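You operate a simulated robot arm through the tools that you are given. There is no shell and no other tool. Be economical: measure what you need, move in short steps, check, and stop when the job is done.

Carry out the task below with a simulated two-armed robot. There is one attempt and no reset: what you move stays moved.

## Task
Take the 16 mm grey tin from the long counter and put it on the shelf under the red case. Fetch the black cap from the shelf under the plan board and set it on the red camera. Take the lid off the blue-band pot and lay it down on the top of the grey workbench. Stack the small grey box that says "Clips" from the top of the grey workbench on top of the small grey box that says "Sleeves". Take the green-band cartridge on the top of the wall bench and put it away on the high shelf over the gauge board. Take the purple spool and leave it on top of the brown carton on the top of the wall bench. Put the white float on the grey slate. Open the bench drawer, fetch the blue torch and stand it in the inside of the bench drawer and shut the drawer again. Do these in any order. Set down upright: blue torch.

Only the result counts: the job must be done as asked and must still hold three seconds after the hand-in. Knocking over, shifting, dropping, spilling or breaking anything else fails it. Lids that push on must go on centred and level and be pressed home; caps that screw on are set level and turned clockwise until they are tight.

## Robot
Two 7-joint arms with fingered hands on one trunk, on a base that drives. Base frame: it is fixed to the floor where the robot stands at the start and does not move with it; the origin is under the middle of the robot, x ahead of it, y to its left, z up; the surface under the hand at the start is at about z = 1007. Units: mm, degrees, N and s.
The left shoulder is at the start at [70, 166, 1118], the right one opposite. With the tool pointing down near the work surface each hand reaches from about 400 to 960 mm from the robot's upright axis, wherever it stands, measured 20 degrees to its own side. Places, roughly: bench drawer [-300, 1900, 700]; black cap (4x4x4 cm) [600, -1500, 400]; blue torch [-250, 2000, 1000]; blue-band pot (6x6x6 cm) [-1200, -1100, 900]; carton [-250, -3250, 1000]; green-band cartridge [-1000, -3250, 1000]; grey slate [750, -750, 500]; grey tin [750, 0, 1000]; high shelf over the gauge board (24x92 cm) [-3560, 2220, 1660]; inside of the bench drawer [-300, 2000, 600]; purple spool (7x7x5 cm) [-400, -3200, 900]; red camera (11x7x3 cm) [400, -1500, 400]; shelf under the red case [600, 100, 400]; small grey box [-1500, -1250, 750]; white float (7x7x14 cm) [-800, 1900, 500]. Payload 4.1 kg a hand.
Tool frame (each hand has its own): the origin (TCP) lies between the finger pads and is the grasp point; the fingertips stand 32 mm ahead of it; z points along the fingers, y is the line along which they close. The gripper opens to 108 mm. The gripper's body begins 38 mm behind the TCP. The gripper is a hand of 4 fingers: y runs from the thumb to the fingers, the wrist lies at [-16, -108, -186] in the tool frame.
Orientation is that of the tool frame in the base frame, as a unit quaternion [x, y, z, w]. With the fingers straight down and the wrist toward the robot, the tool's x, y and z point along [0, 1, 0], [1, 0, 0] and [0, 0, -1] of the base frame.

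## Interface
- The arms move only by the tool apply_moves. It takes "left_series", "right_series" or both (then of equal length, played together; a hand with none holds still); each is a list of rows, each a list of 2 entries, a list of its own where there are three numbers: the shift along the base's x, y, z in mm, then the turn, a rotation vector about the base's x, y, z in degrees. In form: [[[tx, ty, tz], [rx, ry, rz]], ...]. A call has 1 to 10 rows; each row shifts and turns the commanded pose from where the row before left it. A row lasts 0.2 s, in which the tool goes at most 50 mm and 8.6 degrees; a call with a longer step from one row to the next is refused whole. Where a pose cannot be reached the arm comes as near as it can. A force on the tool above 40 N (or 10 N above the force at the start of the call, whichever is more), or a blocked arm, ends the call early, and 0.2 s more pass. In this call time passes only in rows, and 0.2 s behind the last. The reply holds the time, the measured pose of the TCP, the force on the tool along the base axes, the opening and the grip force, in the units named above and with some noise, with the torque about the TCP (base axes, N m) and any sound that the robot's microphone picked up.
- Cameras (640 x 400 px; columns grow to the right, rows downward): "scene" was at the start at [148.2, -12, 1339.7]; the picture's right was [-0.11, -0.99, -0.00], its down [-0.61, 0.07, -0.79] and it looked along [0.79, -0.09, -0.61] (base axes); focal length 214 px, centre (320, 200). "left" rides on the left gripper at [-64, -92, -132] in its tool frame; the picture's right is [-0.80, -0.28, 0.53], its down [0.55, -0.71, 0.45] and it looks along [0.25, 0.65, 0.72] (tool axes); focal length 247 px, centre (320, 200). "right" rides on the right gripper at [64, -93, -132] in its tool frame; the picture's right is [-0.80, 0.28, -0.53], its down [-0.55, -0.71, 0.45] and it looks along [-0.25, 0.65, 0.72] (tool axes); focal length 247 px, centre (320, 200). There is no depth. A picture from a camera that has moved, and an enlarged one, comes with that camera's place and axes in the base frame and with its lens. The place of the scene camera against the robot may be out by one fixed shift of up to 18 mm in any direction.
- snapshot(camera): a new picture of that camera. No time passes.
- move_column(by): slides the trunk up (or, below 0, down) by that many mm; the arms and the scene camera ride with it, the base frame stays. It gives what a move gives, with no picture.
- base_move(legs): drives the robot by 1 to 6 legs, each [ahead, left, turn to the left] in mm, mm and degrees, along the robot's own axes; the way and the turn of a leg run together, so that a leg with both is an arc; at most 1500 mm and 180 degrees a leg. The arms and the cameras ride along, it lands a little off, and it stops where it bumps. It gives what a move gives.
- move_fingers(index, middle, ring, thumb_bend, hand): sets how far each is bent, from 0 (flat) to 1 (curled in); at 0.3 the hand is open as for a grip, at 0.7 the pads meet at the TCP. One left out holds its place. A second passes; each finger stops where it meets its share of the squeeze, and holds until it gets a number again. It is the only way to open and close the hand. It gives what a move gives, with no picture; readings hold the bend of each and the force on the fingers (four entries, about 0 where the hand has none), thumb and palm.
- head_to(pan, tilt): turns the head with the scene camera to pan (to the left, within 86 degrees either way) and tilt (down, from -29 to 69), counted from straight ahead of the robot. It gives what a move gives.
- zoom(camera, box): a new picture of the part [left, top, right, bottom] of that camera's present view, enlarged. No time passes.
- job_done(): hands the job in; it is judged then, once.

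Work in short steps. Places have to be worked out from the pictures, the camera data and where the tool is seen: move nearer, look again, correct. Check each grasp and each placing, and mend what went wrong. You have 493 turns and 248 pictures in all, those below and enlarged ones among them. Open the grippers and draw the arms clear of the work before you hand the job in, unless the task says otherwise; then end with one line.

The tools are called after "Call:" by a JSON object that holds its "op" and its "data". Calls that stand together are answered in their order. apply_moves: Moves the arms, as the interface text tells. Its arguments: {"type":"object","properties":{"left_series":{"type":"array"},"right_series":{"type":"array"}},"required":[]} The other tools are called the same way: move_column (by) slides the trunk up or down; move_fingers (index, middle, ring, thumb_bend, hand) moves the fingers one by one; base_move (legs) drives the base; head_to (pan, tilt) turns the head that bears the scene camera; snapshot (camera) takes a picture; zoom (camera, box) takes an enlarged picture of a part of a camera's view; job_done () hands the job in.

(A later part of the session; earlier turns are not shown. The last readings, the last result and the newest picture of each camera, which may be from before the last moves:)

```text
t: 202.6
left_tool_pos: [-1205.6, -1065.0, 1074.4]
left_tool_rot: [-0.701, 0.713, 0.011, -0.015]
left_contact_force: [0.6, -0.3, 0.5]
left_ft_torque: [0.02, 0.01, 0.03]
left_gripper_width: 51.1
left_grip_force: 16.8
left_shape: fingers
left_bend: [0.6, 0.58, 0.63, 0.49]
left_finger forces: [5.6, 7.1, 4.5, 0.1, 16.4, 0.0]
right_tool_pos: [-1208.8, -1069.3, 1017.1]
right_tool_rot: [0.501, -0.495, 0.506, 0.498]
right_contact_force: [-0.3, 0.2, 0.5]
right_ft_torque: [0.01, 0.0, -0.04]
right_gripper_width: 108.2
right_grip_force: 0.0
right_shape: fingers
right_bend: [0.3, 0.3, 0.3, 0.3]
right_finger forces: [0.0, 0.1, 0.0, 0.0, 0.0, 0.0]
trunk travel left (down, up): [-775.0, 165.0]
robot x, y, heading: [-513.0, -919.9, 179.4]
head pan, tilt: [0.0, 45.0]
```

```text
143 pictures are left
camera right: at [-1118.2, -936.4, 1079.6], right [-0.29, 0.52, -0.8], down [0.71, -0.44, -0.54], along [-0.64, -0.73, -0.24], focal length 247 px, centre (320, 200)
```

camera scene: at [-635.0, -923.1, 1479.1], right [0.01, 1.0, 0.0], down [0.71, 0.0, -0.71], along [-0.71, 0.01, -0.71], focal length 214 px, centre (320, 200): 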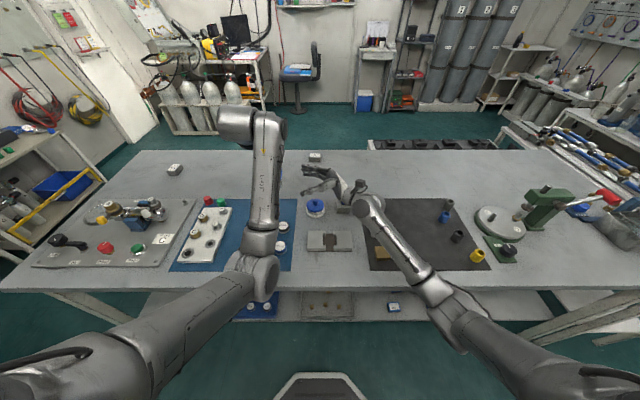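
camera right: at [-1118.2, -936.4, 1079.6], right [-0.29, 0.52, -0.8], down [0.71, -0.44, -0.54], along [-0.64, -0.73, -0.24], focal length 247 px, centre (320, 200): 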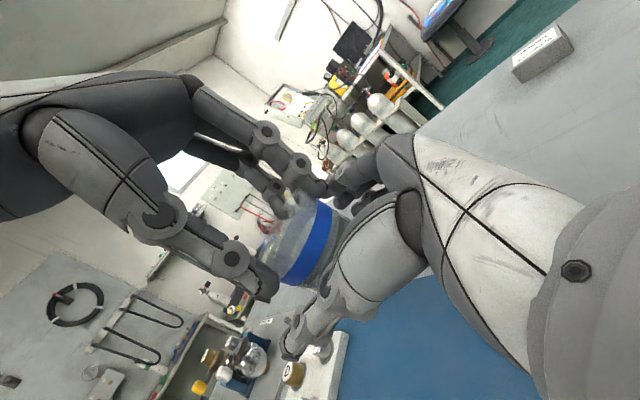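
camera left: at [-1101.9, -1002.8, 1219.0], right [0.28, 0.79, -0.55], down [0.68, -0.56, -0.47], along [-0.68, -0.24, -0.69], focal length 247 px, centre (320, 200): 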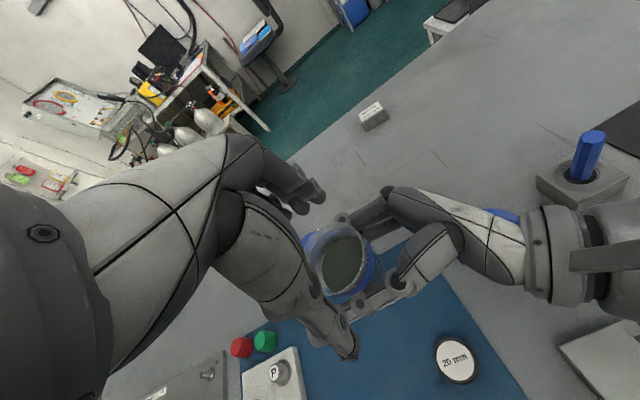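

Pot is held by the left. Withdraw the right hand sideways.

Call:
{"op": "apply_moves", "data": {"right_series": [[[0, 30, 0], [0, 0, 0]], [[0, 40, 0], [0, 0, 0]], [[0, 45, 0], [0, 0, 0]], [[15, 45, 5], [0, 0, 0]], [[18, 42, 10], [0, 0, 0]], [[18, 42, 10], [0, 0, 0]], [[18, 42, 10], [0, 0, 0]], [[18, 42, 10], [0, 0, 0]], [[18, 42, 10], [0, 0, 0]], [[18, 42, 10], [0, 0, 0]]]}}

Call:
{"op": "apply_moves", "data": {"left_series": [[[-6, -15, -15], [0, 0, 0]], [[-6, -18, -25], [0, 0, 0]], [[0, 0, -30], [0, 0, 0]], [[0, 0, -30], [0, 0, 0]]]}}

Call:
{"op": "snapshot", "data": {"camera": "left"}}

```text
t: 204.8
left_tool_pos: [-1205.0, -1064.0, 1076.0]
left_tool_rot: [-0.702, 0.712, 0.012, -0.014]
left_contact_force: [0.4, -0.9, -0.4]
left_ft_torque: [-0.01, -0.02, -0.01]
left_gripper_width: 51.0
left_grip_force: 16.3
left_shape: fingers
left_bend: [0.6, 0.58, 0.63, 0.49]
left_finger forces: [5.5, 7.0, 4.5, 0.0, 16.5, 0.0]
right_tool_pos: [-1085.0, -656.5, 1079.5]
right_tool_rot: [0.501, -0.494, 0.506, 0.499]
right_contact_force: [0.8, 1.0, 0.7]
right_ft_torque: [0.0, 0.01, -0.01]
right_gripper_width: 108.1
right_grip_force: 0.1
right_shape: fingers
right_bend: [0.3, 0.3, 0.3, 0.3]
right_finger forces: [0.0, 0.0, 0.0, 0.1, 0.0, 0.1]
trunk travel left (down, up): [-775.0, 165.0]
robot x, y, heading: [-519.4, -919.0, 179.6]
head pan, tilt: [0.0, 45.0]
```

```text
t: 205.8
left_tool_pos: [-1219.8, -1096.0, 974.5]
left_tool_rot: [-0.701, 0.713, 0.012, -0.015]
left_contact_force: [-0.2, -0.1, -0.1]
left_ft_torque: [0.03, 0.0, -0.01]
left_gripper_width: 51.1
left_grip_force: 16.7
left_shape: fingers
left_bend: [0.6, 0.58, 0.63, 0.49]
left_finger forces: [5.6, 7.1, 4.4, 0.0, 16.5, 0.0]
right_tool_pos: [-1086.5, -657.2, 1079.0]
right_tool_rot: [0.501, -0.495, 0.505, 0.499]
right_contact_force: [0.1, -0.2, -0.5]
right_ft_torque: [0.0, -0.02, 0.0]
right_gripper_width: 108.1
right_grip_force: 0.0
right_shape: fingers
right_bend: [0.3, 0.3, 0.3, 0.3]
right_finger forces: [0.1, 0.0, 0.0, 0.0, 0.0, 0.1]
trunk travel left (down, up): [-775.0, 165.0]
robot x, y, heading: [-516.4, -922.5, 179.8]
head pan, tilt: [0.0, 45.0]
```

```text
142 pictures are left
camera left: at [-1123.0, -1032.6, 1102.3], right [0.28, 0.79, -0.55], down [0.68, -0.56, -0.47], along [-0.68, -0.24, -0.69], focal length 247 px, centre (320, 200)
```

left: 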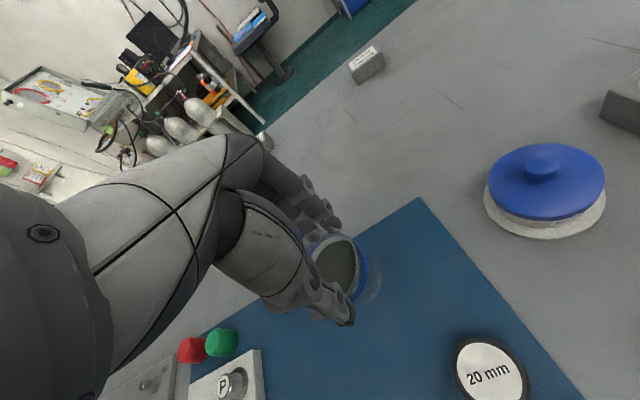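

Pot axis at about (-1210,-1092); original place ≈(-1207,-1097). Correct and lower slowly.

Call:
{"op": "apply_moves", "data": {"left_series": [[[2, -5, -15], [0, 0, 0]], [[0, 0, -12], [0, 0, 0]], [[0, 0, -6], [0, 0, 0]], [[0, 0, -3], [0, 0, 0]], [[0, 0, -3], [0, 0, 0]]]}}

```text
t: 207.0
left_tool_pos: [-1215.2, -1102.6, 938.2]
left_tool_rot: [-0.702, 0.712, 0.011, -0.015]
left_contact_force: [-0.7, -1.0, 0.0]
left_ft_torque: [0.03, -0.03, 0.01]
left_gripper_width: 51.0
left_grip_force: 16.9
left_shape: fingers
left_bend: [0.6, 0.58, 0.63, 0.49]
left_finger forces: [5.6, 7.0, 4.6, 0.0, 16.5, 0.0]
right_tool_pos: [-1085.9, -656.6, 1078.5]
right_tool_rot: [0.502, -0.493, 0.506, 0.499]
right_contact_force: [0.3, 0.2, 0.1]
right_ft_torque: [0.0, 0.01, 0.03]
right_gripper_width: 108.2
right_grip_force: 0.2
right_shape: fingers
right_bend: [0.3, 0.3, 0.3, 0.3]
right_finger forces: [0.0, 0.0, 0.0, 0.0, 0.0, 0.1]
trunk travel left (down, up): [-775.0, 165.0]
robot x, y, heading: [-516.1, -919.6, 179.7]
head pan, tilt: [0.0, 45.0]
```

Call:
{"op": "apply_moves", "data": {"left_series": [[[0, 0, -2], [0, 0, 0]], [[0, 0, -2], [0, 0, 0]], [[0, 0, -2], [0, 0, 0]], [[0, 0, -2], [0, 0, 0]]]}}

Call:
{"op": "zoom", "data": {"camera": "left", "box": [250, 180, 450, 360]}}

```text
t: 208.0
left_tool_pos: [-1216.7, -1100.8, 930.7]
left_tool_rot: [-0.701, 0.713, 0.013, -0.017]
left_contact_force: [-9.0, 1.5, 21.4]
left_ft_torque: [-0.15, 0.17, -0.11]
left_gripper_width: 50.2
left_grip_force: 19.4
left_shape: fingers
left_bend: [0.59, 0.58, 0.62, 0.5]
left_finger forces: [8.0, 9.4, 6.7, 0.0, 14.2, 0.1]
right_tool_pos: [-1084.6, -655.6, 1078.8]
right_tool_rot: [0.501, -0.494, 0.506, 0.499]
right_contact_force: [-0.3, -0.2, 0.2]
right_ft_torque: [0.01, 0.01, -0.01]
right_gripper_width: 108.5
right_grip_force: 0.0
right_shape: fingers
right_bend: [0.3, 0.3, 0.3, 0.3]
right_finger forces: [0.0, 0.1, 0.0, 0.0, 0.1, 0.1]
trunk travel left (down, up): [-775.0, 165.0]
robot x, y, heading: [-513.8, -919.3, 179.6]
head pan, tilt: [0.0, 45.0]
```

```text
2.22 times, centred on (350, 270) of left
camera zoom: at [-1117.5, -1036.7, 1058.4], right [0.27, 0.79, -0.55], down [0.68, -0.56, -0.47], along [-0.68, -0.24, -0.69], focal length 549 px, centre (253, 44)
```

zoom: 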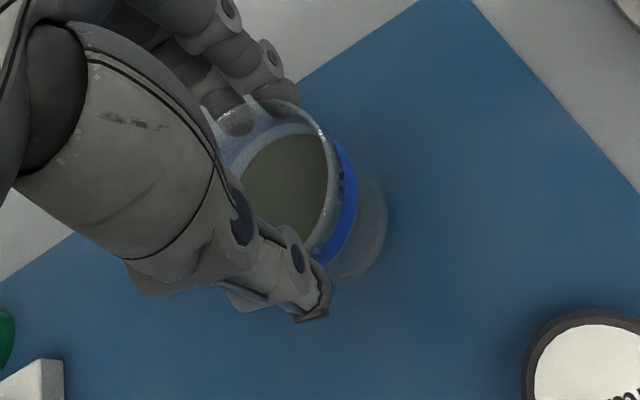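

Pot is down on the mat. Ease up 3 mm and open.

Call:
{"op": "apply_moves", "data": {"left_series": [[[0, 0, 2.5], [0, 0, 0]]]}}

Call:
{"op": "move_fingers", "data": {"hand": "left", "index": 0.4, "middle": 0.4, "ring": 0.4, "thumb_bend": 0.28}}

Call:
{"op": "apply_moves", "data": {"left_series": [[[0, 0, 25], [0, 0, 0]], [[0, 0, 40], [0, 0, 0]], [[0, 0, 45], [0, 0, 0]], [[0, 0, 40], [0, 0, 0]]]}}

Call:
{"op": "snapshot", "data": {"camera": "left"}}

```text
t: 208.4
left_tool_pos: [-1216.2, -1101.3, 931.5]
left_tool_rot: [-0.701, 0.713, 0.012, -0.015]
left_contact_force: [-9.5, 2.1, 16.3]
left_ft_torque: [-0.11, 0.33, -0.08]
left_gripper_width: 50.2
left_grip_force: 19.1
left_shape: fingers
left_bend: [0.59, 0.58, 0.62, 0.5]
left_finger forces: [8.2, 9.6, 6.6, 0.1, 14.0, 0.0]
right_tool_pos: [-1085.4, -657.4, 1078.1]
right_tool_rot: [0.501, -0.495, 0.506, 0.498]
right_contact_force: [-0.6, -0.8, -0.2]
right_ft_torque: [0.0, 0.0, 0.01]
right_gripper_width: 108.4
right_grip_force: 0.1
right_shape: fingers
right_bend: [0.3, 0.3, 0.3, 0.3]
right_finger forces: [0.0, 0.1, 0.1, 0.0, 0.0, 0.1]
trunk travel left (down, up): [-775.0, 165.0]
robot x, y, heading: [-513.6, -922.1, 179.7]
head pan, tilt: [0.0, 45.0]
```

```text
t: 209.4
left_tool_pos: [-1215.2, -1102.7, 930.3]
left_tool_rot: [-0.701, 0.713, 0.011, -0.015]
left_contact_force: [-0.6, 0.7, -0.7]
left_ft_torque: [-0.02, 0.02, 0.0]
left_gripper_width: 96.8
left_grip_force: 0.1
left_shape: fingers
left_bend: [0.4, 0.4, 0.4, 0.28]
left_finger forces: [0.0, 0.0, 0.1, 0.1, 0.0, 0.0]
right_tool_pos: [-1086.7, -656.3, 1078.4]
right_tool_rot: [0.501, -0.494, 0.505, 0.499]
right_contact_force: [0.3, -1.0, 0.1]
right_ft_torque: [0.02, 0.01, 0.02]
right_gripper_width: 107.7
right_grip_force: 0.1
right_shape: fingers
right_bend: [0.3, 0.3, 0.3, 0.3]
right_finger forces: [0.1, 0.1, 0.1, 0.1, 0.0, 0.1]
trunk travel left (down, up): [-775.0, 165.0]
robot x, y, heading: [-513.7, -920.5, 179.6]
head pan, tilt: [0.0, 45.0]
```

```text
t: 210.4
left_tool_pos: [-1213.5, -1100.6, 1083.6]
left_tool_rot: [-0.701, 0.712, 0.011, -0.014]
left_contact_force: [-0.2, 0.2, -0.2]
left_ft_torque: [0.0, 0.04, -0.05]
left_gripper_width: 97.2
left_grip_force: 0.1
left_shape: fingers
left_bend: [0.4, 0.4, 0.4, 0.28]
left_finger forces: [0.0, 0.0, 0.0, 0.0, 0.1, 0.0]
right_tool_pos: [-1085.9, -657.0, 1079.0]
right_tool_rot: [0.501, -0.494, 0.506, 0.499]
right_contact_force: [-0.4, -0.5, 0.4]
right_ft_torque: [-0.03, -0.02, 0.02]
right_gripper_width: 108.1
right_grip_force: 0.1
right_shape: fingers
right_bend: [0.3, 0.3, 0.3, 0.3]
right_finger forces: [0.0, 0.1, 0.1, 0.0, 0.0, 0.0]
trunk travel left (down, up): [-775.0, 165.0]
robot x, y, heading: [-514.3, -919.4, 179.7]
head pan, tilt: [0.0, 45.0]
```

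```text
140 pictures are left
camera left: at [-1115.8, -1037.4, 1210.0], right [0.28, 0.79, -0.55], down [0.68, -0.56, -0.47], along [-0.68, -0.24, -0.69], focal length 247 px, centre (320, 200)
```

left: 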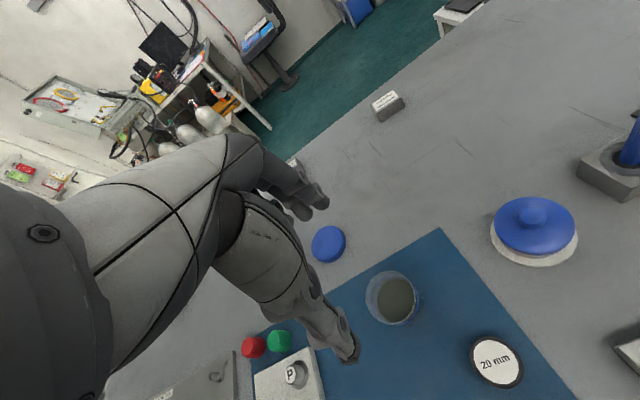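

Pot is back in place (~7 mm). Next the Clips box near (-1455,-1585): drive left along the bench and closer.

Call:
{"op": "base_move", "data": {"legs": [[0, 465, 0], [90, 0, 0]]}}

Call:
{"op": "snapshot", "data": {"camera": "left"}}

Call:
{"op": "snapshot", "data": {"camera": "scene"}}

```text
t: 213.8
left_tool_pos: [-1295.5, -1577.3, 1080.3]
left_tool_rot: [0.712, -0.702, -0.011, 0.015]
left_contact_force: [0.1, -0.2, 0.4]
left_ft_torque: [0.04, 0.0, 0.02]
left_gripper_width: 97.3
left_grip_force: 0.1
left_shape: fingers
left_bend: [0.4, 0.4, 0.4, 0.28]
left_finger forces: [0.0, 0.0, 0.1, 0.1, 0.0, 0.1]
right_tool_pos: [-1180.9, -1128.7, 1078.7]
right_tool_rot: [0.508, -0.487, 0.513, 0.491]
right_contact_force: [-0.3, 1.3, -0.9]
right_ft_torque: [-0.01, -0.01, 0.0]
right_gripper_width: 108.4
right_grip_force: 0.1
right_shape: fingers
right_bend: [0.3, 0.3, 0.3, 0.3]
right_finger forces: [0.1, 0.1, 0.0, 0.0, 0.0, 0.0]
trunk travel left (down, up): [-775.0, 165.0]
robot x, y, heading: [-600.4, -1374.6, -178.6]
head pan, tilt: [0.0, 45.0]
```

```text
139 pictures are left
camera left: at [-1199.6, -1510.8, 1209.3], right [0.25, 0.8, -0.55], down [0.7, -0.54, -0.47], along [-0.67, -0.26, -0.69], focal length 247 px, centre (320, 200)
```

left: 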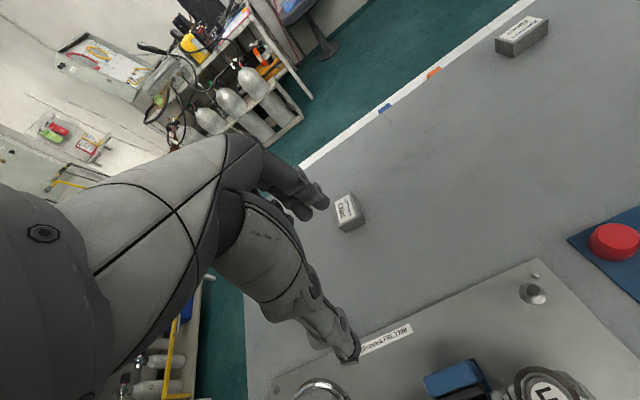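

```text
138 pictures are left
camera scene: at [-721.0, -1380.8, 1479.2], right [-0.02, 1.0, 0.0], down [0.71, 0.02, -0.71], along [-0.71, -0.02, -0.71], focal length 214 px, centre (320, 200)
```

scene: 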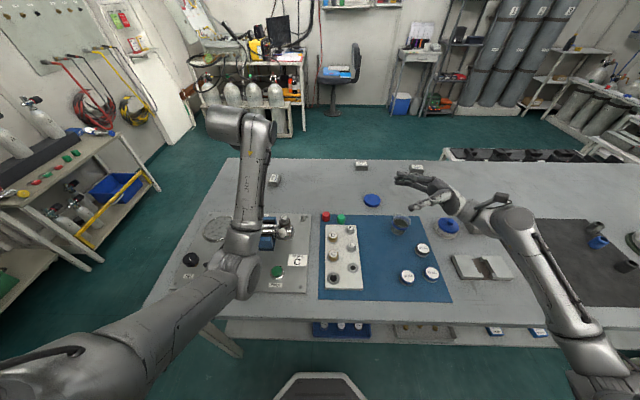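

Clips at (-1469,-1593). Reaching Sleeves (x≈-1553) from this side is marginal; I look to the left to judge the way around the bench end.

Call:
{"op": "head_to", "data": {"pan": 50, "tilt": 35}}

Call:
{"op": "snapshot", "data": {"camera": "scene"}}

```text
t: 215.0
left_tool_pos: [-1296.0, -1576.2, 1081.6]
left_tool_rot: [0.712, -0.702, -0.011, 0.015]
left_contact_force: [-0.4, -0.9, 0.0]
left_ft_torque: [0.0, 0.0, -0.02]
left_gripper_width: 97.0
left_grip_force: 0.0
left_shape: fingers
left_bend: [0.4, 0.4, 0.4, 0.28]
left_finger forces: [0.0, 0.0, 0.0, 0.1, 0.0, 0.1]
right_tool_pos: [-1180.7, -1128.2, 1078.8]
right_tool_rot: [0.508, -0.487, 0.513, 0.491]
right_contact_force: [0.6, 0.4, 0.1]
right_ft_torque: [-0.01, -0.01, -0.01]
right_gripper_width: 108.3
right_grip_force: 0.0
right_shape: fingers
right_bend: [0.3, 0.3, 0.3, 0.3]
right_finger forces: [0.0, 0.0, 0.1, 0.0, 0.0, 0.0]
trunk travel left (down, up): [-775.0, 165.0]
robot x, y, heading: [-601.5, -1376.4, -178.8]
head pan, tilt: [50.0, 35.0]
```

```text
137 pictures are left
camera scene: at [-694.6, -1447.1, 1494.0], right [-0.78, 0.63, 0.0], down [0.36, 0.45, -0.82], along [-0.51, -0.64, -0.57], focal length 214 px, centre (320, 200)
```

scene: 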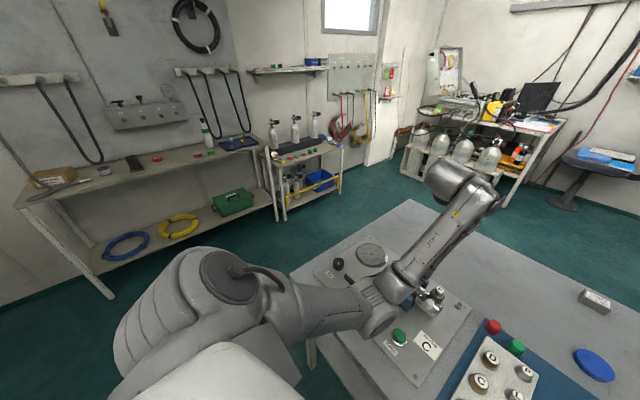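

There is ~1.2 m between the bench end and the wall bench, which has the carton, spool and cartridge. I go to the wall bench first: back, turn left, drive toward it.

Call:
{"op": "base_move", "data": {"legs": [[-200, 0, 0], [0, 0, 88.8], [1050, 0, 0], [0, -200, 0]]}}

Call:
{"op": "head_to", "data": {"pan": 10, "tilt": 40}}

Call:
{"op": "snapshot", "data": {"camera": "scene"}}

Call:
{"op": "snapshot", "data": {"camera": "left"}}

```text
t: 226.5
left_tool_pos: [-500.2, -3130.2, 1082.5]
left_tool_rot: [0.999, -0.031, 0.002, 0.018]
left_contact_force: [0.7, -0.3, 0.3]
left_ft_torque: [-0.01, -0.01, 0.0]
left_gripper_width: 97.0
left_grip_force: 0.0
left_shape: fingers
left_bend: [0.4, 0.4, 0.4, 0.28]
left_finger forces: [0.0, 0.0, 0.1, 0.0, 0.0, 0.0]
right_tool_pos: [-937.1, -2983.1, 1079.3]
right_tool_rot: [0.704, -0.012, 0.71, 0.011]
right_contact_force: [-0.2, -0.4, 0.0]
right_ft_torque: [-0.01, 0.02, 0.01]
right_gripper_width: 108.1
right_grip_force: 0.2
right_shape: fingers
right_bend: [0.3, 0.3, 0.3, 0.3]
right_finger forces: [0.0, 0.0, 0.1, 0.0, 0.0, 0.0]
trunk travel left (down, up): [-775.0, 165.0]
robot x, y, heading: [-649.9, -2421.7, -92.9]
head pan, tilt: [50.0, 35.0]
```

```text
t: 227.6
left_tool_pos: [-499.8, -3129.6, 1082.0]
left_tool_rot: [0.999, -0.03, 0.003, 0.019]
left_contact_force: [0.1, -0.5, 0.8]
left_ft_torque: [0.0, 0.04, -0.02]
left_gripper_width: 97.1
left_grip_force: 0.0
left_shape: fingers
left_bend: [0.4, 0.4, 0.4, 0.28]
left_finger forces: [0.0, 0.1, 0.0, 0.1, 0.0, 0.1]
right_tool_pos: [-938.6, -2982.4, 1079.3]
right_tool_rot: [0.704, -0.011, 0.71, 0.011]
right_contact_force: [-0.4, -1.2, -0.2]
right_ft_torque: [-0.01, 0.01, 0.0]
right_gripper_width: 108.2
right_grip_force: 0.0
right_shape: fingers
right_bend: [0.3, 0.3, 0.3, 0.3]
right_finger forces: [0.0, 0.1, 0.1, 0.1, 0.1, 0.1]
trunk travel left (down, up): [-775.0, 165.0]
robot x, y, heading: [-646.4, -2424.0, -93.0]
head pan, tilt: [10.0, 40.0]
```

```text
136 pictures are left
camera scene: at [-629.1, -2560.0, 1486.5], right [-0.99, -0.12, 0.0], down [-0.08, 0.64, -0.77], along [0.09, -0.76, -0.64], focal length 214 px, centre (320, 200)
```

scene: 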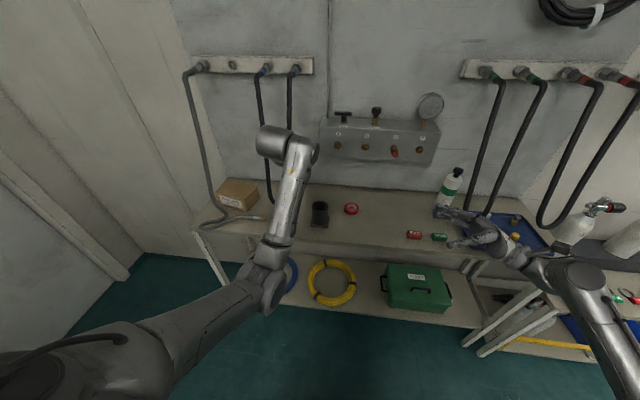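

```text
135 pictures are left
camera left: at [-559.1, -3028.7, 1209.6], right [-0.78, 0.31, -0.55], down [0.59, 0.65, -0.47], along [0.21, -0.69, -0.69], focal length 247 px, centre (320, 200)
```

left: 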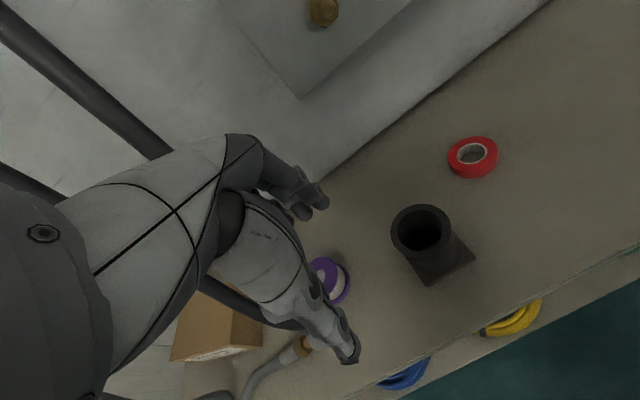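

Zoom on the right side of the wall bench to identify the green-band cartridge.

Call:
{"op": "zoom", "data": {"camera": "scene", "box": [390, 160, 530, 260]}}

Call:
{"op": "zoom", "data": {"camera": "left", "box": [160, 220, 380, 390]}}

```text
4.00 times, centred on (460, 210) of scene
camera zoom: at [-629.1, -2560.0, 1486.5], right [-0.99, -0.12, 0.0], down [-0.08, 0.64, -0.77], along [0.09, -0.76, -0.64], focal length 858 px, centre (-240, 160)
```

zoom: 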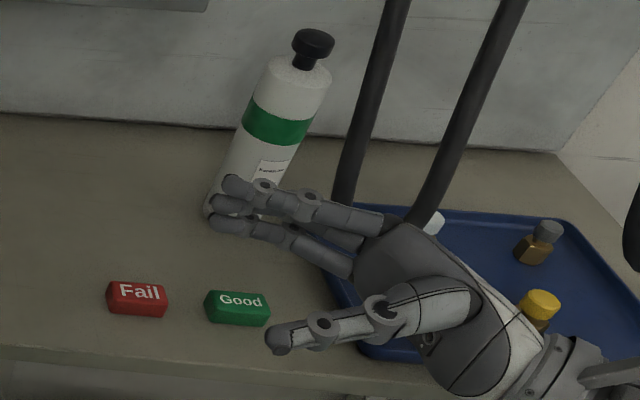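

```text
2.35 times, centred on (270, 305) of left
camera zoom: at [-559.1, -3028.7, 1209.6], right [-0.78, 0.31, -0.55], down [0.59, 0.65, -0.47], along [0.21, -0.69, -0.69], focal length 581 px, centre (438, -47)
```

zoom: 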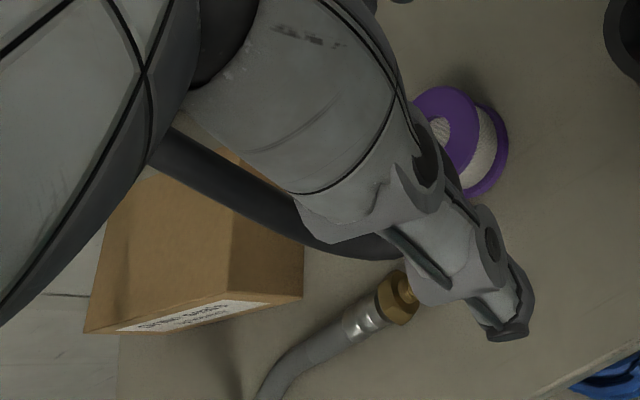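

The cartridge is the large green-banded bottle at about (-1036,-3277). Spool at ≈(-427,-3196), carton ≈(-240,-3220). I move the base a bit closer and left.

Call:
{"op": "base_move", "data": {"legs": [[0, 100, 3], [40, 0, 0]]}}

Call:
{"op": "snapshot", "data": {"camera": "left"}}

Call:
{"op": "snapshot", "data": {"camera": "scene"}}

```text
t: 229.2
left_tool_pos: [-362.2, -3161.0, 1083.6]
left_tool_rot: [1.0, -0.005, 0.003, 0.019]
left_contact_force: [0.8, -0.6, 0.4]
left_ft_torque: [-0.05, -0.01, -0.02]
left_gripper_width: 96.9
left_grip_force: 0.0
left_shape: fingers
left_bend: [0.4, 0.4, 0.4, 0.28]
left_finger forces: [0.0, 0.0, 0.0, 0.0, 0.1, 0.0]
right_tool_pos: [-808.5, -3037.5, 1079.7]
right_tool_rot: [0.704, 0.009, 0.71, -0.008]
right_contact_force: [-1.3, 1.0, 0.6]
right_ft_torque: [0.0, 0.01, 0.01]
right_gripper_width: 108.4
right_grip_force: 0.0
right_shape: fingers
right_bend: [0.3, 0.3, 0.3, 0.3]
right_finger forces: [0.0, 0.0, 0.0, 0.0, 0.0, 0.0]
trunk travel left (down, up): [-775.0, 165.0]
robot x, y, heading: [-549.3, -2466.0, -89.8]
head pan, tilt: [10.0, 40.0]
```

```text
132 pictures are left
camera left: at [-428.1, -3062.3, 1211.0], right [-0.79, 0.27, -0.55], down [0.56, 0.68, -0.47], along [0.25, -0.68, -0.69], focal length 247 px, centre (320, 200)
```

left: 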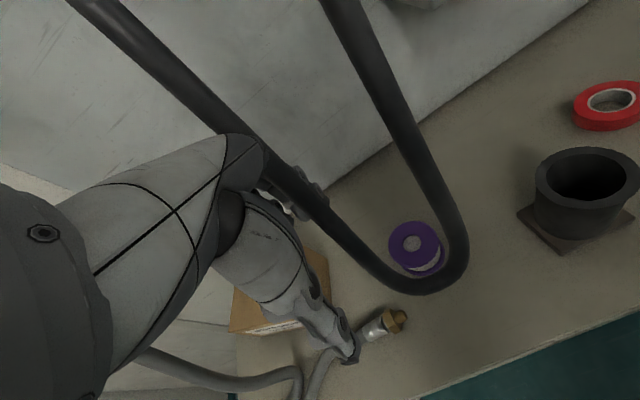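

```text
131 pictures are left
camera scene: at [-523.6, -2598.4, 1486.8], right [-0.98, -0.18, 0.0], down [-0.11, 0.63, -0.77], along [0.13, -0.76, -0.64], focal length 214 px, centre (320, 200)
```

scene: 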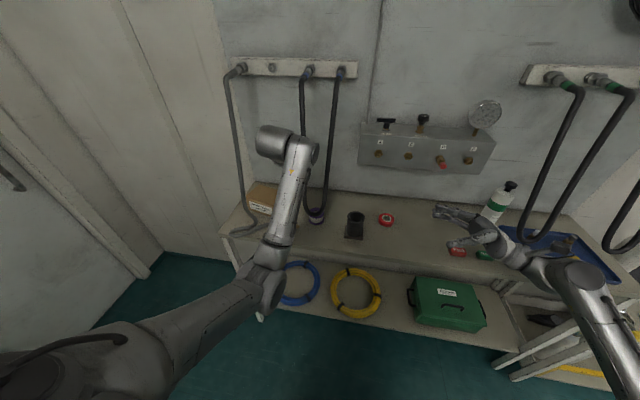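

The spool stands under a hanging hose loop, so I'll approach it horizontally from the front. First retract the left hand and turn it: yaw −90°, then point forward.

Call:
{"op": "apply_moves", "data": {"left_series": [[[0, 20, 0], [0, 0, -8.5]], [[0, 20, 0], [0, 0, -8.5]], [[0, 20, 0], [0, 0, -8.5]], [[0, 20, 0], [0, 0, -8.5]], [[0, 20, 0], [0, 0, -8.5]], [[0, 20, 0], [0, 0, -8.5]], [[0, 20, 0], [0, 0, -8.5]], [[0, 10, 0], [0, 0, -8.5]], [[0, 0, 0], [0, 0, -8.5]], [[0, 0, 0], [0, 0, -8.5]]]}}

Call:
{"op": "apply_moves", "data": {"left_series": [[[0, 0, -5], [0, 0, -5]], [[0, 0, -5], [-8.5, 0, 0]], [[0, 0, -5], [-8.5, 0, 0]], [[0, 0, -5], [-8.5, 0, 0]], [[0, 0, -5], [-8.5, 0, 0]], [[0, 0, -5], [-8.5, 0, 0]], [[0, 0, -5], [-8.5, 0, 0]], [[0, 0, -5], [-8.5, 0, 0]], [[0, 0, -5], [-8.5, 0, 0]], [[0, 0, -5], [-8.5, 0, 0]]]}}

Call:
{"op": "snapshot", "data": {"camera": "left"}}

Call:
{"op": "snapshot", "data": {"camera": "scene"}}

```text
t: 231.4
left_tool_pos: [-362.4, -3013.6, 1080.7]
left_tool_rot: [0.733, -0.68, -0.011, 0.015]
left_contact_force: [0.1, 0.3, 0.2]
left_ft_torque: [0.0, -0.02, -0.01]
left_gripper_width: 97.4
left_grip_force: 0.0
left_shape: fingers
left_bend: [0.4, 0.4, 0.4, 0.28]
left_finger forces: [0.0, 0.0, 0.1, 0.1, 0.1, 0.1]
right_tool_pos: [-807.8, -3039.3, 1079.8]
right_tool_rot: [0.704, 0.008, 0.71, -0.007]
right_contact_force: [0.5, 0.2, 0.6]
right_ft_torque: [0.0, -0.01, -0.02]
right_gripper_width: 108.3
right_grip_force: 0.0
right_shape: fingers
right_bend: [0.3, 0.3, 0.3, 0.3]
right_finger forces: [0.1, 0.0, 0.0, 0.0, 0.0, 0.0]
trunk travel left (down, up): [-775.0, 165.0]
robot x, y, heading: [-550.7, -2469.0, -89.8]
head pan, tilt: [10.0, 40.0]
```

```text
t: 233.6
left_tool_pos: [-363.6, -3011.6, 1033.0]
left_tool_rot: [-0.543, 0.565, -0.431, -0.447]
left_contact_force: [-0.2, -0.8, -0.2]
left_ft_torque: [-0.02, 0.04, -0.01]
left_gripper_width: 97.2
left_grip_force: 0.1
left_shape: fingers
left_bend: [0.4, 0.4, 0.4, 0.28]
left_finger forces: [0.0, 0.1, 0.0, 0.0, 0.1, 0.1]
right_tool_pos: [-808.3, -3038.7, 1079.4]
right_tool_rot: [0.703, 0.008, 0.711, -0.008]
right_contact_force: [0.0, 0.3, 0.5]
right_ft_torque: [0.0, 0.0, 0.01]
right_gripper_width: 108.3
right_grip_force: 0.0
right_shape: fingers
right_bend: [0.3, 0.3, 0.3, 0.3]
right_finger forces: [0.0, 0.0, 0.0, 0.0, 0.0, 0.0]
trunk travel left (down, up): [-775.0, 165.0]
robot x, y, heading: [-549.6, -2464.8, -89.9]
head pan, tilt: [10.0, 40.0]
```

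```text
130 pictures are left
camera left: at [-265.7, -2873.0, 999.8], right [0.27, -0.35, -0.9], down [0.68, -0.59, 0.43], along [-0.68, -0.73, 0.08], focal length 247 px, centre (320, 200)
```

left: 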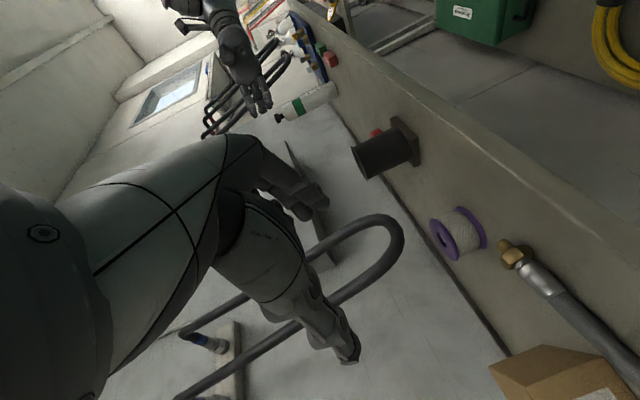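

```text
129 pictures are left
camera scene: at [-522.4, -2600.3, 1486.6], right [-0.98, -0.18, 0.0], down [-0.11, 0.63, -0.77], along [0.13, -0.75, -0.64], focal length 214 px, centre (320, 200)
```

scene: 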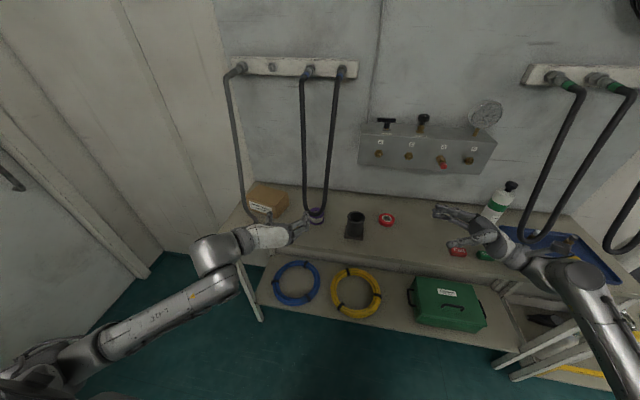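

The brass hose end lies where the left hand's palm would go, so the right hand (wrist on the clear side) is better. I reorient the right hand to point forward with thumb on its outer side, and move the left away.

Call:
{"op": "apply_moves", "data": {"right_series": [[[0, 5, 5], [-5.79, 5.79, 0]], [[0, 5, 5], [-5.79, 5.79, 0]], [[0, 5, 5], [-5.79, 5.79, 0]], [[0, 5, 5], [-5.79, 5.79, 0]], [[0, 5, 5], [-5.79, 5.79, 0]], [[0, 5, 5], [-5.79, 5.79, 0]], [[0, 5, 5], [-5.79, 5.79, 0]], [[0, 5, 5], [-5.79, 5.79, 0]], [[0, 5, 5], [-5.79, 5.79, 0]], [[0, 5, 5], [-5.79, 5.79, 0]]], "left_series": [[[8, 6, 12], [0, 0, 0]], [[8, 6, 12], [0, 0, 0]], [[8, 6, 12], [0, 0, 0]], [[8, 6, 12], [0, 0, 0]], [[8, 6, 12], [0, 0, 0]], [[8, 6, 12], [0, 0, 0]], [[8, 6, 12], [0, 0, 0]], [[8, 6, 12], [0, 0, 0]], [[8, 6, 12], [0, 0, 0]], [[8, 6, 12], [0, 0, 0]]]}}

Call:
{"op": "apply_moves", "data": {"right_series": [[[0, 0, 0], [-5.79, 5.79, 0]], [[0, 0, 0], [-5.79, 5.79, 0]], [[0, 0, 0], [-5.79, 5.79, 0]], [[0, 0, 0], [-5.79, 5.79, 0]], [[0, 0, 0], [-5.79, 5.79, 0]], [[0, 0, 0], [-5.79, 5.79, 0]], [[0, 0, 0], [-5.79, 5.79, 0]], [[0, 0, 0], [-5.79, 5.79, 0]], [[0, 0, 0], [-5.79, 5.79, 0]], [[0, 0, 0], [-5.79, 5.79, 0]]]}}

Call:
{"op": "snapshot", "data": {"camera": "scene"}}

```text
t: 235.8
left_tool_pos: [-281.2, -2951.9, 1153.2]
left_tool_rot: [-0.544, 0.564, -0.43, -0.448]
left_contact_force: [0.1, 0.0, -0.3]
left_ft_torque: [0.0, 0.01, 0.01]
left_gripper_width: 97.2
left_grip_force: 0.0
left_shape: fingers
left_bend: [0.4, 0.4, 0.4, 0.28]
left_finger forces: [0.0, 0.0, 0.0, 0.0, 0.0, 0.1]
right_tool_pos: [-807.0, -2987.2, 1128.6]
right_tool_rot: [0.865, 0.331, 0.205, 0.316]
right_contact_force: [-0.8, -0.3, 0.2]
right_ft_torque: [-0.02, 0.01, -0.01]
right_gripper_width: 108.3
right_grip_force: 0.1
right_shape: fingers
right_bend: [0.3, 0.3, 0.3, 0.3]
right_finger forces: [0.0, 0.0, 0.0, 0.0, 0.0, 0.0]
trunk travel left (down, up): [-775.0, 165.0]
robot x, y, heading: [-546.2, -2464.1, -90.2]
head pan, tilt: [10.0, 40.0]
```

```text
t: 238.0
left_tool_pos: [-282.2, -2953.9, 1151.8]
left_tool_rot: [-0.544, 0.564, -0.43, -0.449]
left_contact_force: [0.1, -0.5, -0.1]
left_ft_torque: [0.02, 0.0, 0.0]
left_gripper_width: 97.4
left_grip_force: 0.1
left_shape: fingers
left_bend: [0.4, 0.4, 0.4, 0.28]
left_finger forces: [0.1, 0.0, 0.0, 0.0, 0.0, 0.0]
right_tool_pos: [-808.3, -2989.3, 1128.9]
right_tool_rot: [0.601, 0.493, -0.399, 0.487]
right_contact_force: [-0.3, 0.5, -0.7]
right_ft_torque: [0.0, 0.0, -0.02]
right_gripper_width: 108.2
right_grip_force: 0.0
right_shape: fingers
right_bend: [0.3, 0.3, 0.3, 0.3]
right_finger forces: [0.0, 0.1, 0.0, 0.1, 0.1, 0.0]
trunk travel left (down, up): [-775.0, 165.0]
robot x, y, heading: [-547.3, -2462.1, -89.8]
head pan, tilt: [10.0, 40.0]
```

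```text
128 pictures are left
camera scene: at [-522.5, -2600.7, 1486.5], right [-0.98, -0.18, 0.0], down [-0.11, 0.63, -0.77], along [0.13, -0.75, -0.64], focal length 214 px, centre (320, 200)
```

scene: 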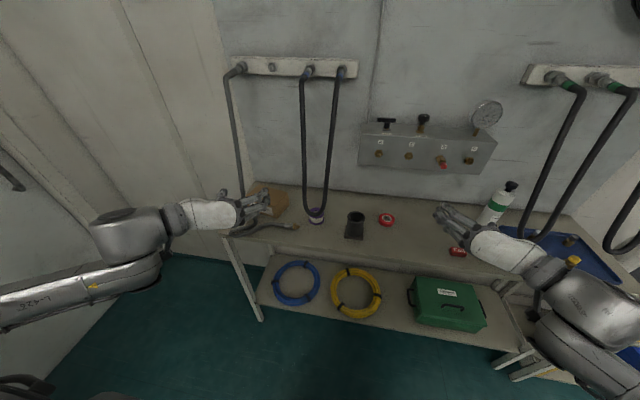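

Good. Finish the orientation (slightly pitched down) and line the right hand up in front of the spool.

Call:
{"op": "apply_moves", "data": {"right_series": [[[40, 0, -22], [-5.79, 5.79, 0]], [[40, 0, -22], [-5.5, 5.5, 0]], [[40, 0, -22], [4, 0, 0]], [[40, 0, -22], [4, 0, 0]], [[40, 0, -22], [0, 0, 0]], [[40, 0, -22], [0, 0, 0]], [[40, 0, -22], [0, 0, 0]], [[40, 0, -22], [0, 0, 0]], [[40, 0, -22], [0, 0, 0]], [[36, 0, -20], [0, 0, 0]]]}}

Call:
{"op": "snapshot", "data": {"camera": "right"}}

Call:
{"op": "snapshot", "data": {"camera": "left"}}

```text
t: 240.2
left_tool_pos: [-280.6, -2954.2, 1151.6]
left_tool_rot: [-0.544, 0.564, -0.43, -0.448]
left_contact_force: [0.5, -0.4, -0.5]
left_ft_torque: [-0.01, -0.01, 0.05]
left_gripper_width: 97.0
left_grip_force: 0.1
left_shape: fingers
left_bend: [0.4, 0.4, 0.4, 0.28]
left_finger forces: [0.0, 0.0, 0.0, 0.0, 0.0, 0.1]
right_tool_pos: [-407.9, -2989.0, 908.7]
right_tool_rot: [0.542, 0.53, -0.467, 0.456]
right_contact_force: [0.4, -0.3, -0.4]
right_ft_torque: [-0.01, 0.0, -0.02]
right_gripper_width: 108.4
right_grip_force: 0.0
right_shape: fingers
right_bend: [0.3, 0.3, 0.3, 0.3]
right_finger forces: [0.0, 0.0, 0.1, 0.0, 0.1, 0.1]
trunk travel left (down, up): [-775.0, 165.0]
robot x, y, heading: [-550.8, -2465.7, -90.0]
head pan, tilt: [10.0, 40.0]
```

```text
127 pictures are left
camera right: at [-498.0, -2847.9, 864.8], right [0.29, 0.4, 0.87], down [-0.72, -0.51, 0.48], along [0.63, -0.76, 0.14], focal length 247 px, centre (320, 200)
```

right: 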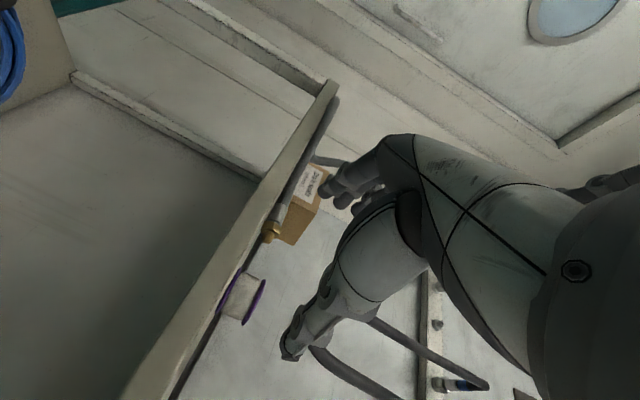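

```text
126 pictures are left
camera left: at [-183.0, -2813.9, 1119.2], right [0.27, -0.35, -0.9], down [0.68, -0.59, 0.43], along [-0.68, -0.73, 0.08], focal length 247 px, centre (320, 200)
```

left: 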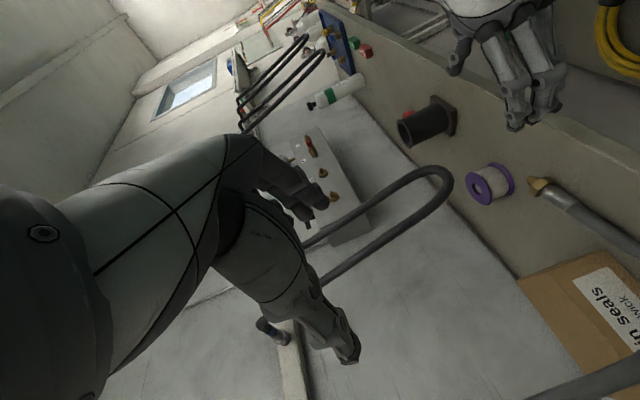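

Spool centre ≈(-411,-3200,884); the hose bottom is at z≈960, so there is clearance. Lower to z 892 and advance most of the way.

Call:
{"op": "apply_moves", "data": {"right_series": [[[-3, -40, -8], [0, 0, 0]], [[0, -40, -8], [0, 0, 0]], [[0, -35, -1], [0, 0, 0]], [[0, -30, 0], [0, 0, 0]]]}}

Call:
{"op": "snapshot", "data": {"camera": "left"}}

```text
t: 241.2
left_tool_pos: [-281.1, -2954.9, 1151.1]
left_tool_rot: [-0.544, 0.565, -0.43, -0.448]
left_contact_force: [0.8, -0.5, 0.0]
left_ft_torque: [0.04, 0.0, -0.01]
left_gripper_width: 97.2
left_grip_force: 0.1
left_shape: fingers
left_bend: [0.4, 0.4, 0.4, 0.28]
left_finger forces: [0.0, 0.0, 0.0, 0.0, 0.1, 0.1]
right_tool_pos: [-415.3, -3135.4, 892.6]
right_tool_rot: [0.542, 0.531, -0.466, 0.456]
right_contact_force: [0.6, 0.1, -0.6]
right_ft_torque: [0.01, -0.01, -0.03]
right_gripper_width: 108.7
right_grip_force: 0.2
right_shape: fingers
right_bend: [0.3, 0.3, 0.3, 0.3]
right_finger forces: [0.1, 0.0, 0.0, 0.1, 0.0, 0.0]
trunk travel left (down, up): [-775.0, 165.0]
robot x, y, heading: [-549.9, -2464.4, -89.8]
head pan, tilt: [10.0, 40.0]
```

```text
125 pictures are left
camera left: at [-183.5, -2815.0, 1119.0], right [0.27, -0.35, -0.9], down [0.68, -0.59, 0.43], along [-0.68, -0.73, 0.08], focal length 247 px, centre (320, 200)
```

left: 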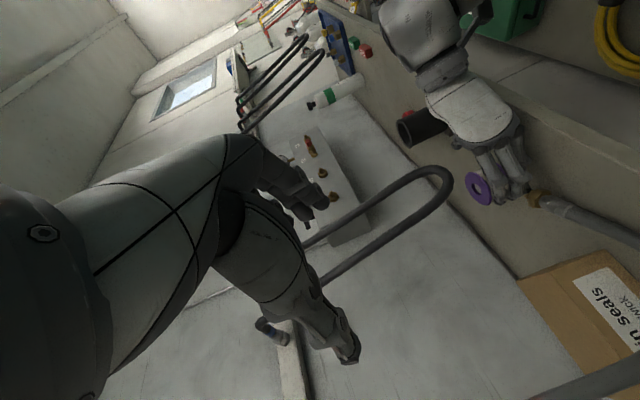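

Fingers pass close to the brass fitting; zoom to check the gap.

Call:
{"op": "zoom", "data": {"camera": "left", "box": [430, 110, 580, 230]}}

```text
3.33 times, centred on (505, 170) of left
camera zoom: at [-183.5, -2815.0, 1119.0], right [0.27, -0.35, -0.9], down [0.68, -0.59, 0.43], along [-0.68, -0.73, 0.08], focal length 823 px, centre (-297, 300)
```

zoom: 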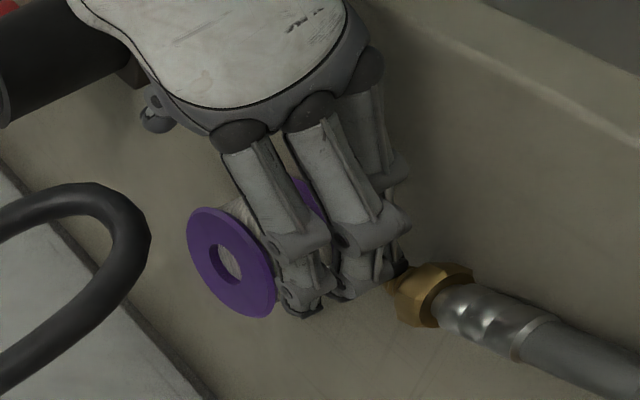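

Shift 9 mm to −x so the fingers pass between fitting and spool, then advance slowly.

Call:
{"op": "apply_moves", "data": {"right_series": [[[-9, 0, 2], [0, 0, 0]], [[0, -12, 0], [0, 0, 0]], [[0, -12, 0], [0, 0, 0]]]}}

Call:
{"op": "zoom", "data": {"camera": "left", "box": [430, 110, 580, 230]}}

```text
t: 242.0
left_tool_pos: [-282.1, -2954.2, 1152.5]
left_tool_rot: [-0.544, 0.564, -0.43, -0.448]
left_contact_force: [-0.7, 0.5, -0.2]
left_ft_torque: [0.0, -0.01, 0.02]
left_gripper_width: 97.3
left_grip_force: 0.0
left_shape: fingers
left_bend: [0.4, 0.4, 0.4, 0.28]
left_finger forces: [0.0, 0.0, 0.0, 0.0, 0.0, 0.0]
right_tool_pos: [-425.5, -3158.3, 894.8]
right_tool_rot: [0.544, 0.529, -0.466, 0.455]
right_contact_force: [0.0, 0.1, -0.2]
right_ft_torque: [0.01, 0.0, 0.03]
right_gripper_width: 108.4
right_grip_force: 0.0
right_shape: fingers
right_bend: [0.3, 0.3, 0.3, 0.3]
right_finger forces: [0.0, 0.0, 0.0, 0.0, 0.0, 0.0]
trunk travel left (down, up): [-775.0, 165.0]
robot x, y, heading: [-549.3, -2467.0, -89.8]
head pan, tilt: [10.0, 40.0]
```

```text
3.33 times, centred on (505, 170) of left
camera zoom: at [-184.3, -2814.3, 1119.5], right [0.27, -0.35, -0.9], down [0.68, -0.59, 0.43], along [-0.68, -0.73, 0.08], focal length 823 px, centre (-297, 300)
```

zoom: 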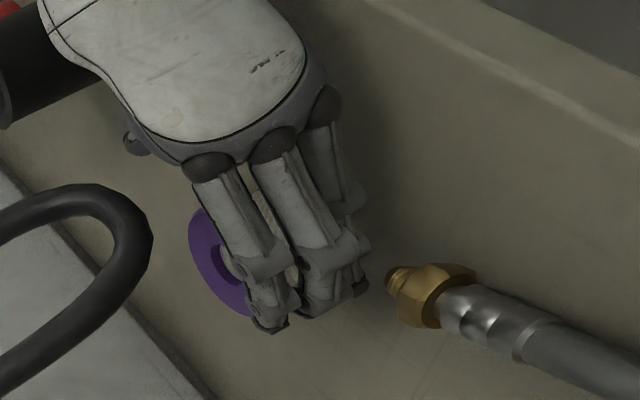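

Clear of the fitting. Advance ~34 mm more and close.

Call:
{"op": "apply_moves", "data": {"right_series": [[[2, -12, -1], [0, 0, 0]], [[2, -12, -1], [0, 0, 0]], [[2, -10, 0], [0, 0, 0]]]}}

Call:
{"op": "move_fingers", "data": {"hand": "right", "index": 0.7, "middle": 0.7, "ring": 0.7, "thumb_bend": 0.65}}

Call:
{"op": "zoom", "data": {"camera": "left", "box": [430, 110, 580, 230]}}

```text
t: 242.8
left_tool_pos: [-281.3, -2953.6, 1152.0]
left_tool_rot: [-0.544, 0.565, -0.43, -0.447]
left_contact_force: [-0.9, -0.2, 0.0]
left_ft_torque: [0.01, 0.01, -0.03]
left_gripper_width: 97.2
left_grip_force: 0.2
left_shape: fingers
left_bend: [0.4, 0.4, 0.4, 0.28]
left_finger forces: [0.0, 0.0, 0.0, 0.1, 0.1, 0.0]
right_tool_pos: [-418.5, -3192.2, 892.3]
right_tool_rot: [0.543, 0.53, -0.467, 0.455]
right_contact_force: [1.2, -0.9, -0.9]
right_ft_torque: [-0.02, 0.01, -0.01]
right_gripper_width: 108.6
right_grip_force: 0.1
right_shape: fingers
right_bend: [0.3, 0.3, 0.3, 0.3]
right_finger forces: [0.1, 0.0, 0.1, 0.1, 0.1, 0.0]
trunk travel left (down, up): [-775.0, 165.0]
robot x, y, heading: [-545.8, -2464.8, -89.7]
head pan, tilt: [10.0, 40.0]
```

```text
t: 243.8
left_tool_pos: [-282.0, -2953.8, 1152.1]
left_tool_rot: [-0.544, 0.564, -0.43, -0.448]
left_contact_force: [-0.2, 1.2, 0.5]
left_ft_torque: [-0.03, 0.0, 0.0]
left_gripper_width: 97.1
left_grip_force: 0.2
left_shape: fingers
left_bend: [0.4, 0.4, 0.4, 0.28]
left_finger forces: [0.1, 0.0, 0.1, 0.0, 0.0, 0.0]
right_tool_pos: [-417.7, -3191.4, 894.1]
right_tool_rot: [0.542, 0.529, -0.466, 0.456]
right_contact_force: [1.7, -0.6, 4.4]
right_ft_torque: [-0.14, -0.12, 0.02]
right_gripper_width: 59.6
right_grip_force: 21.4
right_shape: fingers
right_bend: [0.55, 0.58, 0.7, 0.49]
right_finger forces: [12.2, 9.6, 0.0, 0.1, 21.1, 0.0]
trunk travel left (down, up): [-775.0, 165.0]
robot x, y, heading: [-549.6, -2462.8, -89.9]
head pan, tilt: [10.0, 40.0]
```

```text
3.33 times, centred on (505, 170) of left
camera zoom: at [-184.0, -2813.9, 1119.6], right [0.27, -0.35, -0.9], down [0.68, -0.59, 0.43], along [-0.68, -0.73, 0.08], focal length 823 px, centre (-297, 300)
```

zoom: 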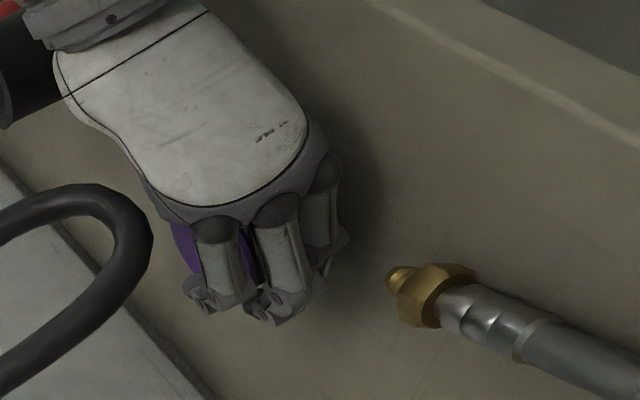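

Gripped (60 mm). Lift 8 mm and withdraw toward the robot.

Call:
{"op": "apply_moves", "data": {"right_series": [[[0, 0, 8], [0, 0, 0]], [[0, 12, 2], [0, 0, 0]], [[-3, 30, 0], [0, 0, 0]], [[-3, 30, 0], [0, 0, 0]], [[0, 40, 5], [0, 0, 0]], [[0, 40, 10], [0, 0, 0]], [[0, 40, 20], [0, 0, 0]]]}}

Call:
{"op": "snapshot", "data": {"camera": "left"}}

```text
t: 245.4
left_tool_pos: [-280.8, -2953.2, 1151.9]
left_tool_rot: [-0.544, 0.565, -0.43, -0.448]
left_contact_force: [0.9, 0.6, 0.0]
left_ft_torque: [0.01, 0.02, -0.03]
left_gripper_width: 97.3
left_grip_force: 0.0
left_shape: fingers
left_bend: [0.4, 0.4, 0.4, 0.28]
left_finger forces: [0.0, 0.0, 0.0, 0.0, 0.0, 0.1]
right_tool_pos: [-429.1, -3002.9, 937.7]
right_tool_rot: [0.542, 0.531, -0.466, 0.455]
right_contact_force: [-0.9, 0.8, -1.0]
right_ft_torque: [0.02, 0.02, -0.01]
right_gripper_width: 59.8
right_grip_force: 21.0
right_shape: fingers
right_bend: [0.56, 0.58, 0.7, 0.49]
right_finger forces: [11.5, 9.6, 0.0, 0.1, 21.3, 0.0]
trunk travel left (down, up): [-775.0, 165.0]
robot x, y, heading: [-548.7, -2464.9, -89.7]
head pan, tilt: [10.0, 40.0]
```

```text
121 pictures are left
camera left: at [-184.3, -2813.3, 1119.9], right [0.27, -0.35, -0.9], down [0.68, -0.59, 0.43], along [-0.68, -0.73, 0.08], focal length 247 px, centre (320, 200)
```

left: 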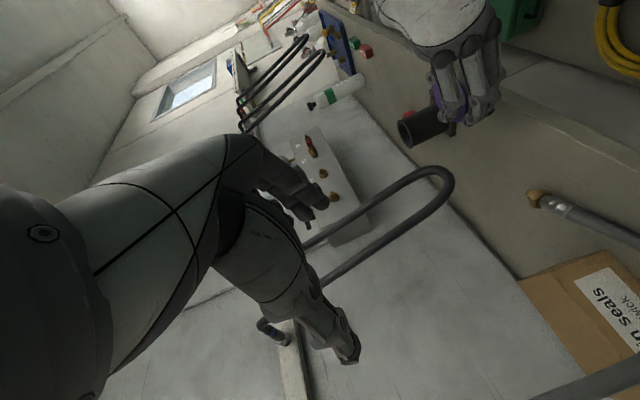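

Zoom on the carton in the scene view.

Call:
{"op": "zoom", "data": {"camera": "scene", "box": [210, 150, 350, 250]}}

```text
4.00 times, centred on (280, 200) of scene
camera zoom: at [-522.5, -2599.7, 1486.6], right [-0.98, -0.18, 0.0], down [-0.11, 0.63, -0.77], along [0.13, -0.75, -0.64], focal length 858 px, centre (480, 200)
```

zoom: 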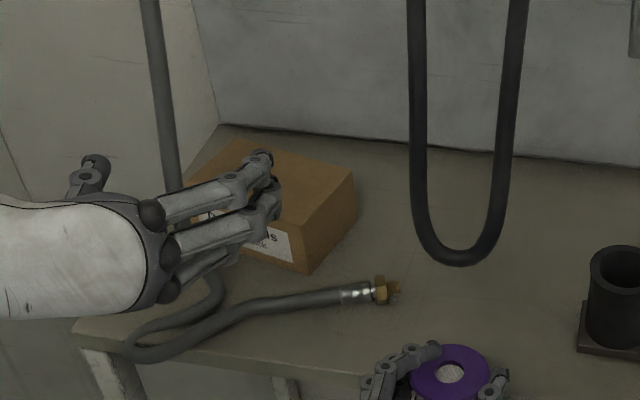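

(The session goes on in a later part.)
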